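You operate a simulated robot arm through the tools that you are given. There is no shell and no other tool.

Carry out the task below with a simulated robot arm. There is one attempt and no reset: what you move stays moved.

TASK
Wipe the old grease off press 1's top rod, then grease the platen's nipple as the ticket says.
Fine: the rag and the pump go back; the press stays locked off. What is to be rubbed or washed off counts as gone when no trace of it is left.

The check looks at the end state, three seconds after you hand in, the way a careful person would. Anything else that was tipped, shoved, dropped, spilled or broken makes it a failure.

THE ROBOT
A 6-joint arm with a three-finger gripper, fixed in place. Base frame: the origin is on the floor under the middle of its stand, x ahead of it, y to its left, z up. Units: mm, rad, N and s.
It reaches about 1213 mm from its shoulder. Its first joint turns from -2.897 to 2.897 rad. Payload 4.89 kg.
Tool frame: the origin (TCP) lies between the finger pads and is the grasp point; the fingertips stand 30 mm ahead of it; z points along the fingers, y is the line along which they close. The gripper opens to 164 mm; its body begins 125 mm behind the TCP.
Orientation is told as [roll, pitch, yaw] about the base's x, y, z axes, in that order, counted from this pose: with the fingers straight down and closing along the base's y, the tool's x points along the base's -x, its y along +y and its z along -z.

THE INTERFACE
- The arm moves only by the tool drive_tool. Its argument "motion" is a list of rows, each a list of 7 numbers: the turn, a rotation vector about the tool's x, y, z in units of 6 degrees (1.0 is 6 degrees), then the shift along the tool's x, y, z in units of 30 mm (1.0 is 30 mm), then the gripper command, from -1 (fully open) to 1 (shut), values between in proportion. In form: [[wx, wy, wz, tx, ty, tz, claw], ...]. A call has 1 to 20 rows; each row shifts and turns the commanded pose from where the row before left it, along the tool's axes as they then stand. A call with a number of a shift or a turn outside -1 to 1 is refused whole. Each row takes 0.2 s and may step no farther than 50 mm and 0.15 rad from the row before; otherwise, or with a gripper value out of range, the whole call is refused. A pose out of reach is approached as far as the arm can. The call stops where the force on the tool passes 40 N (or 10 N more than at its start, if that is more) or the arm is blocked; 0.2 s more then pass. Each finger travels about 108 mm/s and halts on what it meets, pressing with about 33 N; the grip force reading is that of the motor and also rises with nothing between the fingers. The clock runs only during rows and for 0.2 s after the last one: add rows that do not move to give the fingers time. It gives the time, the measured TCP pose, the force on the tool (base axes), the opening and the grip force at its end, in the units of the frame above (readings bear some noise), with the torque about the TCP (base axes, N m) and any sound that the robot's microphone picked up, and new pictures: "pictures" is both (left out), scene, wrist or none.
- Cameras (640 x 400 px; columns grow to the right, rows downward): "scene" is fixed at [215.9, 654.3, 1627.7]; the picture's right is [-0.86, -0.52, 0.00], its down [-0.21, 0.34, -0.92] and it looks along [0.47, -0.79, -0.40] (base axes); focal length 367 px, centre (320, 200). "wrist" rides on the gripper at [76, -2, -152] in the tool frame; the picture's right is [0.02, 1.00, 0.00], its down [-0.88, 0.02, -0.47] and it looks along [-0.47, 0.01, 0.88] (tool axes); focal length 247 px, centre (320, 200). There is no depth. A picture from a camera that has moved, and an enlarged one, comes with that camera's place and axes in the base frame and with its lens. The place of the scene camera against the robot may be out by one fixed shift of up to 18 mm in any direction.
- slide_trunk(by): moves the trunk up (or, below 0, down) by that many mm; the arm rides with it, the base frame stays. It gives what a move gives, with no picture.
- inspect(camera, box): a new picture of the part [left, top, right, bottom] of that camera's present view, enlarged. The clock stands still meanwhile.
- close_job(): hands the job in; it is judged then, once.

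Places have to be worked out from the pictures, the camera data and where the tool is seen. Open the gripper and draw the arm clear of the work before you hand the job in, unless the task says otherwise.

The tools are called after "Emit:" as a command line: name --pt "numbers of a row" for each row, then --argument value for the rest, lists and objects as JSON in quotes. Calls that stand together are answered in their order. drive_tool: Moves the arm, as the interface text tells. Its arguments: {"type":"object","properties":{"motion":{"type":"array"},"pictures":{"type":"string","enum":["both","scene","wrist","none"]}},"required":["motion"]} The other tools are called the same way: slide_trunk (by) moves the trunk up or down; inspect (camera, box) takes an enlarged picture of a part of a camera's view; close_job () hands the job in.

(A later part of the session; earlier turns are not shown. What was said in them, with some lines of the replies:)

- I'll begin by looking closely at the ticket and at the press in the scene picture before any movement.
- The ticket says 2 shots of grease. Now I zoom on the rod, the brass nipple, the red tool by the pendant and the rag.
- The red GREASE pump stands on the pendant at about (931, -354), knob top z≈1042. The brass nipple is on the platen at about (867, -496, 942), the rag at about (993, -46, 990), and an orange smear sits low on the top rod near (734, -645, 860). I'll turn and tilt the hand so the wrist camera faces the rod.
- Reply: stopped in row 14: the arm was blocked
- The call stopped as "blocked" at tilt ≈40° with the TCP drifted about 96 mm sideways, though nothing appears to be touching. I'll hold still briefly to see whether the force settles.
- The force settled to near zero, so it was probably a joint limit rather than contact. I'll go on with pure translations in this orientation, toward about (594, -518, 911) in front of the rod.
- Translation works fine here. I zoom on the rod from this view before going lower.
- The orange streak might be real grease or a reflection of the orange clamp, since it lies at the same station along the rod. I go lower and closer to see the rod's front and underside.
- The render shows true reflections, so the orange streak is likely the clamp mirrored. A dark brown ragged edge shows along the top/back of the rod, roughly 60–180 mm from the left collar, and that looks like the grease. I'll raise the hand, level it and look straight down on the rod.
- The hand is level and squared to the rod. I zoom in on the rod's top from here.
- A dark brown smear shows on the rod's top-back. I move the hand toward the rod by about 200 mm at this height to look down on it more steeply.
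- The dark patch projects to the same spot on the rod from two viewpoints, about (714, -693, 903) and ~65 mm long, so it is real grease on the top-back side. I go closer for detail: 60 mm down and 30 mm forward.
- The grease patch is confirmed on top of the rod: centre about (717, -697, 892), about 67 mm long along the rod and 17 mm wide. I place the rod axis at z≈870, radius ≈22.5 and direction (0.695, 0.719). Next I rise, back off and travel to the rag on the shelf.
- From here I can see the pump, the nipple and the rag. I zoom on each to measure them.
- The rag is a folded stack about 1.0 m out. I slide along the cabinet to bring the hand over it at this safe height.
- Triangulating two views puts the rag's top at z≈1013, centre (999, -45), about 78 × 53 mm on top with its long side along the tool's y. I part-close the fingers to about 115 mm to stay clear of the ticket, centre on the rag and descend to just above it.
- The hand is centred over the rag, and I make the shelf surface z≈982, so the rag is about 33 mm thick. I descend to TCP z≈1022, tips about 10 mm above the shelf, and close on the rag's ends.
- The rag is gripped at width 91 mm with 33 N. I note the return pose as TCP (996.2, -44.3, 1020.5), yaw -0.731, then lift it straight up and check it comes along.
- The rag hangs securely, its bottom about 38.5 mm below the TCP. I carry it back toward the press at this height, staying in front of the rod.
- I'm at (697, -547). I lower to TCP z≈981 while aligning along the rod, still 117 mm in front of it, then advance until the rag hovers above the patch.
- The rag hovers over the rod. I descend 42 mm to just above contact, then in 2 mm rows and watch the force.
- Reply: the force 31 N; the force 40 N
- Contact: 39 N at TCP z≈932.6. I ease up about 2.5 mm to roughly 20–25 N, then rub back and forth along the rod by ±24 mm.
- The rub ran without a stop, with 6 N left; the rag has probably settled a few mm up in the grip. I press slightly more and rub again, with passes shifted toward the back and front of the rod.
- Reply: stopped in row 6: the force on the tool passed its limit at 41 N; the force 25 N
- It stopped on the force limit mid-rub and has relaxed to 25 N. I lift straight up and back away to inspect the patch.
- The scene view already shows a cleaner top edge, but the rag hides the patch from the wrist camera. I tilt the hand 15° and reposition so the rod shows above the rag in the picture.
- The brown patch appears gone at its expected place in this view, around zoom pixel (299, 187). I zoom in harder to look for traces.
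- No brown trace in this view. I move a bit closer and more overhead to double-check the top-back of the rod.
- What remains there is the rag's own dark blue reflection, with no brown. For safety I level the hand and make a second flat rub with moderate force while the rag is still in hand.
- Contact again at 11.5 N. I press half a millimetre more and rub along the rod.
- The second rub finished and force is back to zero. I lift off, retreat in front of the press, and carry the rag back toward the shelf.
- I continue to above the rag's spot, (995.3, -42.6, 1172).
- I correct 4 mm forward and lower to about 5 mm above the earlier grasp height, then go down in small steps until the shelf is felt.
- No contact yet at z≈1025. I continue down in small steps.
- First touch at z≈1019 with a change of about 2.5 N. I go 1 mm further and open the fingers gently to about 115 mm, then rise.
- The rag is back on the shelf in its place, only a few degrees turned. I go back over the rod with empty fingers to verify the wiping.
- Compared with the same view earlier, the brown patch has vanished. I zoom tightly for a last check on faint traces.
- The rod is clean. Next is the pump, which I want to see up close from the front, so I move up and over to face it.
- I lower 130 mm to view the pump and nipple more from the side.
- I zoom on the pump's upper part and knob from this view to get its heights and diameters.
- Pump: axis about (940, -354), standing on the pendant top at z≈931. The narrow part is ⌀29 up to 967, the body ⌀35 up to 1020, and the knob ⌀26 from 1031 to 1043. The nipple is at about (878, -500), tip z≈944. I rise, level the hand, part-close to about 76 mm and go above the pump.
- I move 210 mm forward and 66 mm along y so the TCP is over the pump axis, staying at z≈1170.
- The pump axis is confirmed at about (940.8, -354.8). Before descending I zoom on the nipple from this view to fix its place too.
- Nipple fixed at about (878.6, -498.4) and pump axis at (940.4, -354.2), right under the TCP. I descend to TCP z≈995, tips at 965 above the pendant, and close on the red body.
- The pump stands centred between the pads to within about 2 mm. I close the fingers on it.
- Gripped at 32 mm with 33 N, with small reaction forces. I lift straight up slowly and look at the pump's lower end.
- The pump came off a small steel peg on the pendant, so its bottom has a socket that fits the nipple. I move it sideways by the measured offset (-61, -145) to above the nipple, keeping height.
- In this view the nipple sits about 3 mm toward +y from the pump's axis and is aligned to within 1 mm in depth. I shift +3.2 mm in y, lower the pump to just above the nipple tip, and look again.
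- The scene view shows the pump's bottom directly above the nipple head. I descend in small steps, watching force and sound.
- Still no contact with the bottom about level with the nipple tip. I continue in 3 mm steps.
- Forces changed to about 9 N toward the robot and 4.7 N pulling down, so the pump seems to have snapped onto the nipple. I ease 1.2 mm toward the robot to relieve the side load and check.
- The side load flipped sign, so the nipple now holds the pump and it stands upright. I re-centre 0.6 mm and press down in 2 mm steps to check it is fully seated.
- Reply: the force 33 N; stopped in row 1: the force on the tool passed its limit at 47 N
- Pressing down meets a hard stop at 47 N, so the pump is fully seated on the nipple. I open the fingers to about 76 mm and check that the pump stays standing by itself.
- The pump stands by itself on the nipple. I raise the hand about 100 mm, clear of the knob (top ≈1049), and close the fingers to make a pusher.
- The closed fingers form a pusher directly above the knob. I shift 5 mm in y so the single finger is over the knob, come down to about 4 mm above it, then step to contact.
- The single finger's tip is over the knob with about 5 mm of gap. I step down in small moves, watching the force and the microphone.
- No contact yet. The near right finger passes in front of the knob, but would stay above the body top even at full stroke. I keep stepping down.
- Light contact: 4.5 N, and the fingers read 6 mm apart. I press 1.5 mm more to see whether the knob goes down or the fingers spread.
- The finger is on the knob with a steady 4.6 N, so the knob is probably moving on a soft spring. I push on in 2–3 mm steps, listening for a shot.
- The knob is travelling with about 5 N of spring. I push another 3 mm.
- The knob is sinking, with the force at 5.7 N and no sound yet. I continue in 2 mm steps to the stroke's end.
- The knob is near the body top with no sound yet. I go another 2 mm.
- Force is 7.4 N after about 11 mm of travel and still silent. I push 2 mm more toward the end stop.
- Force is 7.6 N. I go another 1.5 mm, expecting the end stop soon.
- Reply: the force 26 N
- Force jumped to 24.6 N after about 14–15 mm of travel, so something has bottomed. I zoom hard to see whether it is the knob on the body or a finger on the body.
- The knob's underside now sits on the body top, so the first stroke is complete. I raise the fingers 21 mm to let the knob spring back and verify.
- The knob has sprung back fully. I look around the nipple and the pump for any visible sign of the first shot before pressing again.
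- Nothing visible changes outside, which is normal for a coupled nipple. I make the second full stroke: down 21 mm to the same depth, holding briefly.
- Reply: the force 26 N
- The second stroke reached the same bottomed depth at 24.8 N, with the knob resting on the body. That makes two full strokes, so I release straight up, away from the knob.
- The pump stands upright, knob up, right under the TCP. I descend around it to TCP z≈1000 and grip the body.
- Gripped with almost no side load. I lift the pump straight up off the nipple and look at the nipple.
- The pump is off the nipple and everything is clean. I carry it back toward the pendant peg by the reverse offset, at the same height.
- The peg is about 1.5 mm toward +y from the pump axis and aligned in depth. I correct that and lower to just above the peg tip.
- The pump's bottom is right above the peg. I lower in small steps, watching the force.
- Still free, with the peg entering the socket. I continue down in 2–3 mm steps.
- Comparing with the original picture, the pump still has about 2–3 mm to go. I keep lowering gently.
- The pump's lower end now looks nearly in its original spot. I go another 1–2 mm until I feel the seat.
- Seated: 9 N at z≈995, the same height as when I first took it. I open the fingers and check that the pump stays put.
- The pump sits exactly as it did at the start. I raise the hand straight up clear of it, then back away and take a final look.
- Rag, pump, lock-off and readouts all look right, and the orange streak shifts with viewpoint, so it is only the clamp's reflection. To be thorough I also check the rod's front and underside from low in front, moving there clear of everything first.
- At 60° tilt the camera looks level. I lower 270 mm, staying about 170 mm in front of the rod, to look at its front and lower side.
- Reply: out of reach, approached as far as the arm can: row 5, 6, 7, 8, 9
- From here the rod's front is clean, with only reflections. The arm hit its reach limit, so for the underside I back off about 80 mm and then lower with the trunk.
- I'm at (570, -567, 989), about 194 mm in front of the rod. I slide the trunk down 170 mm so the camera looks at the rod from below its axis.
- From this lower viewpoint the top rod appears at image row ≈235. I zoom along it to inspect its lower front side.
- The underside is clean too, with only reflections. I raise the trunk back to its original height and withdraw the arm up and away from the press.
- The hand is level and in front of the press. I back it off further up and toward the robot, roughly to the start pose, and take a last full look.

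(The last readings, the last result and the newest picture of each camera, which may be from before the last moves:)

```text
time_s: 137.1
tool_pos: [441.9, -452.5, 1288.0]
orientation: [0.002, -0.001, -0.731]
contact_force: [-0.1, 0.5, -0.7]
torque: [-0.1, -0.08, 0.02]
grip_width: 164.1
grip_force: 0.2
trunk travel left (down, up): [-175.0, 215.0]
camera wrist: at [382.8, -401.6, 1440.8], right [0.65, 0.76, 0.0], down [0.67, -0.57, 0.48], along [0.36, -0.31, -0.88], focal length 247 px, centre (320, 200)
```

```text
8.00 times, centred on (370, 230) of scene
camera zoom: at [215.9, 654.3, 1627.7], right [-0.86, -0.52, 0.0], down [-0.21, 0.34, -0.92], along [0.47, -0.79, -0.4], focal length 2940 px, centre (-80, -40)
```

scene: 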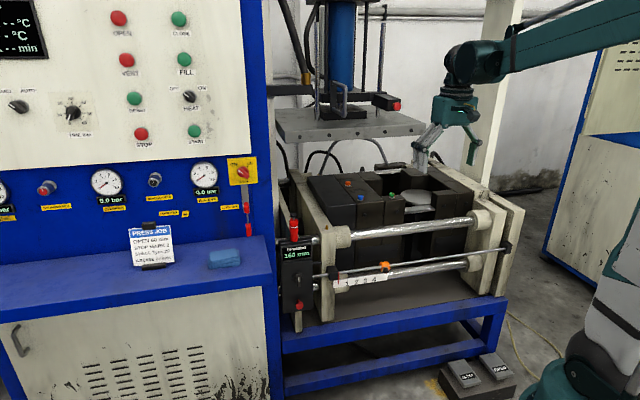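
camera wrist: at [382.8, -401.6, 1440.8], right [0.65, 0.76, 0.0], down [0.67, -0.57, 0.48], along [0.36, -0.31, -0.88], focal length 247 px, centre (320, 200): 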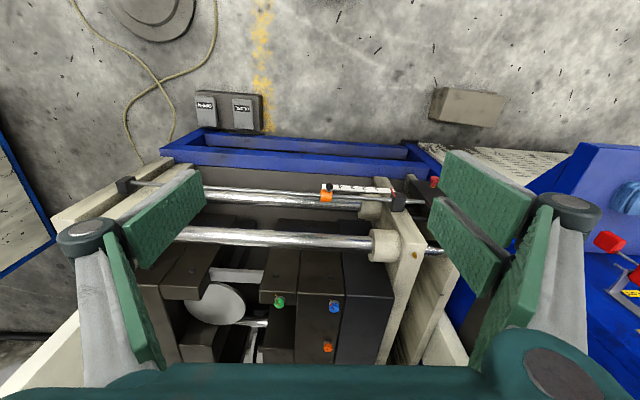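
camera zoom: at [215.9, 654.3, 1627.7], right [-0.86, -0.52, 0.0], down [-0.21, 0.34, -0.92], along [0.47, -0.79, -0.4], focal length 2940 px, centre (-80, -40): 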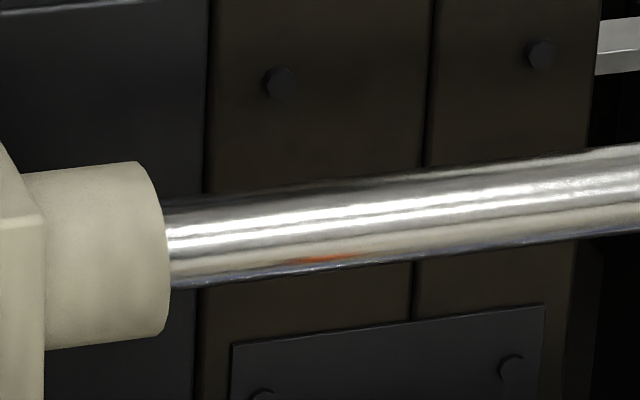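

Final state:
- The rod is clean.
- The nipple got two full strokes.
- The pump is back on its peg and the rag back on the shelf.
- The lock-off is untouched.
- The gripper is open and the arm is clear.

I hand the job in.

Emit:
close_job

```text
The job is handed in.
```

I wiped the old grease off press 1's top rod and worked the grease pump on the platen's nipple for the two shots the ticket calls for, then handed the job in. The microphone picked up no sound, and I saw no grease at the nipple, so the two shots are judged from the pump's travel alone.

- **Rod:** The grease was a brown patch about 67 mm long on top of the rod. No trace shows from above, in front or just below; I could not see its back underside. The orange streak still visible is a reflection of the orange stop clamp, since it shifts with the viewpoint.
- **Greasing:** I seated the pump on the nipple and pressed its knob fully down twice, letting it spring back between presses.
- **Rag:** It is back on the shelf within a few millimetres of where it was, turned a few degrees.
- **Pump:** It is back on its peg, at the same height and place as before.
- **Press:** The lock-off handle and the press controls were not touched, and the opening still reads 160 mm.

The gripper is open and the arm is clear of the press.
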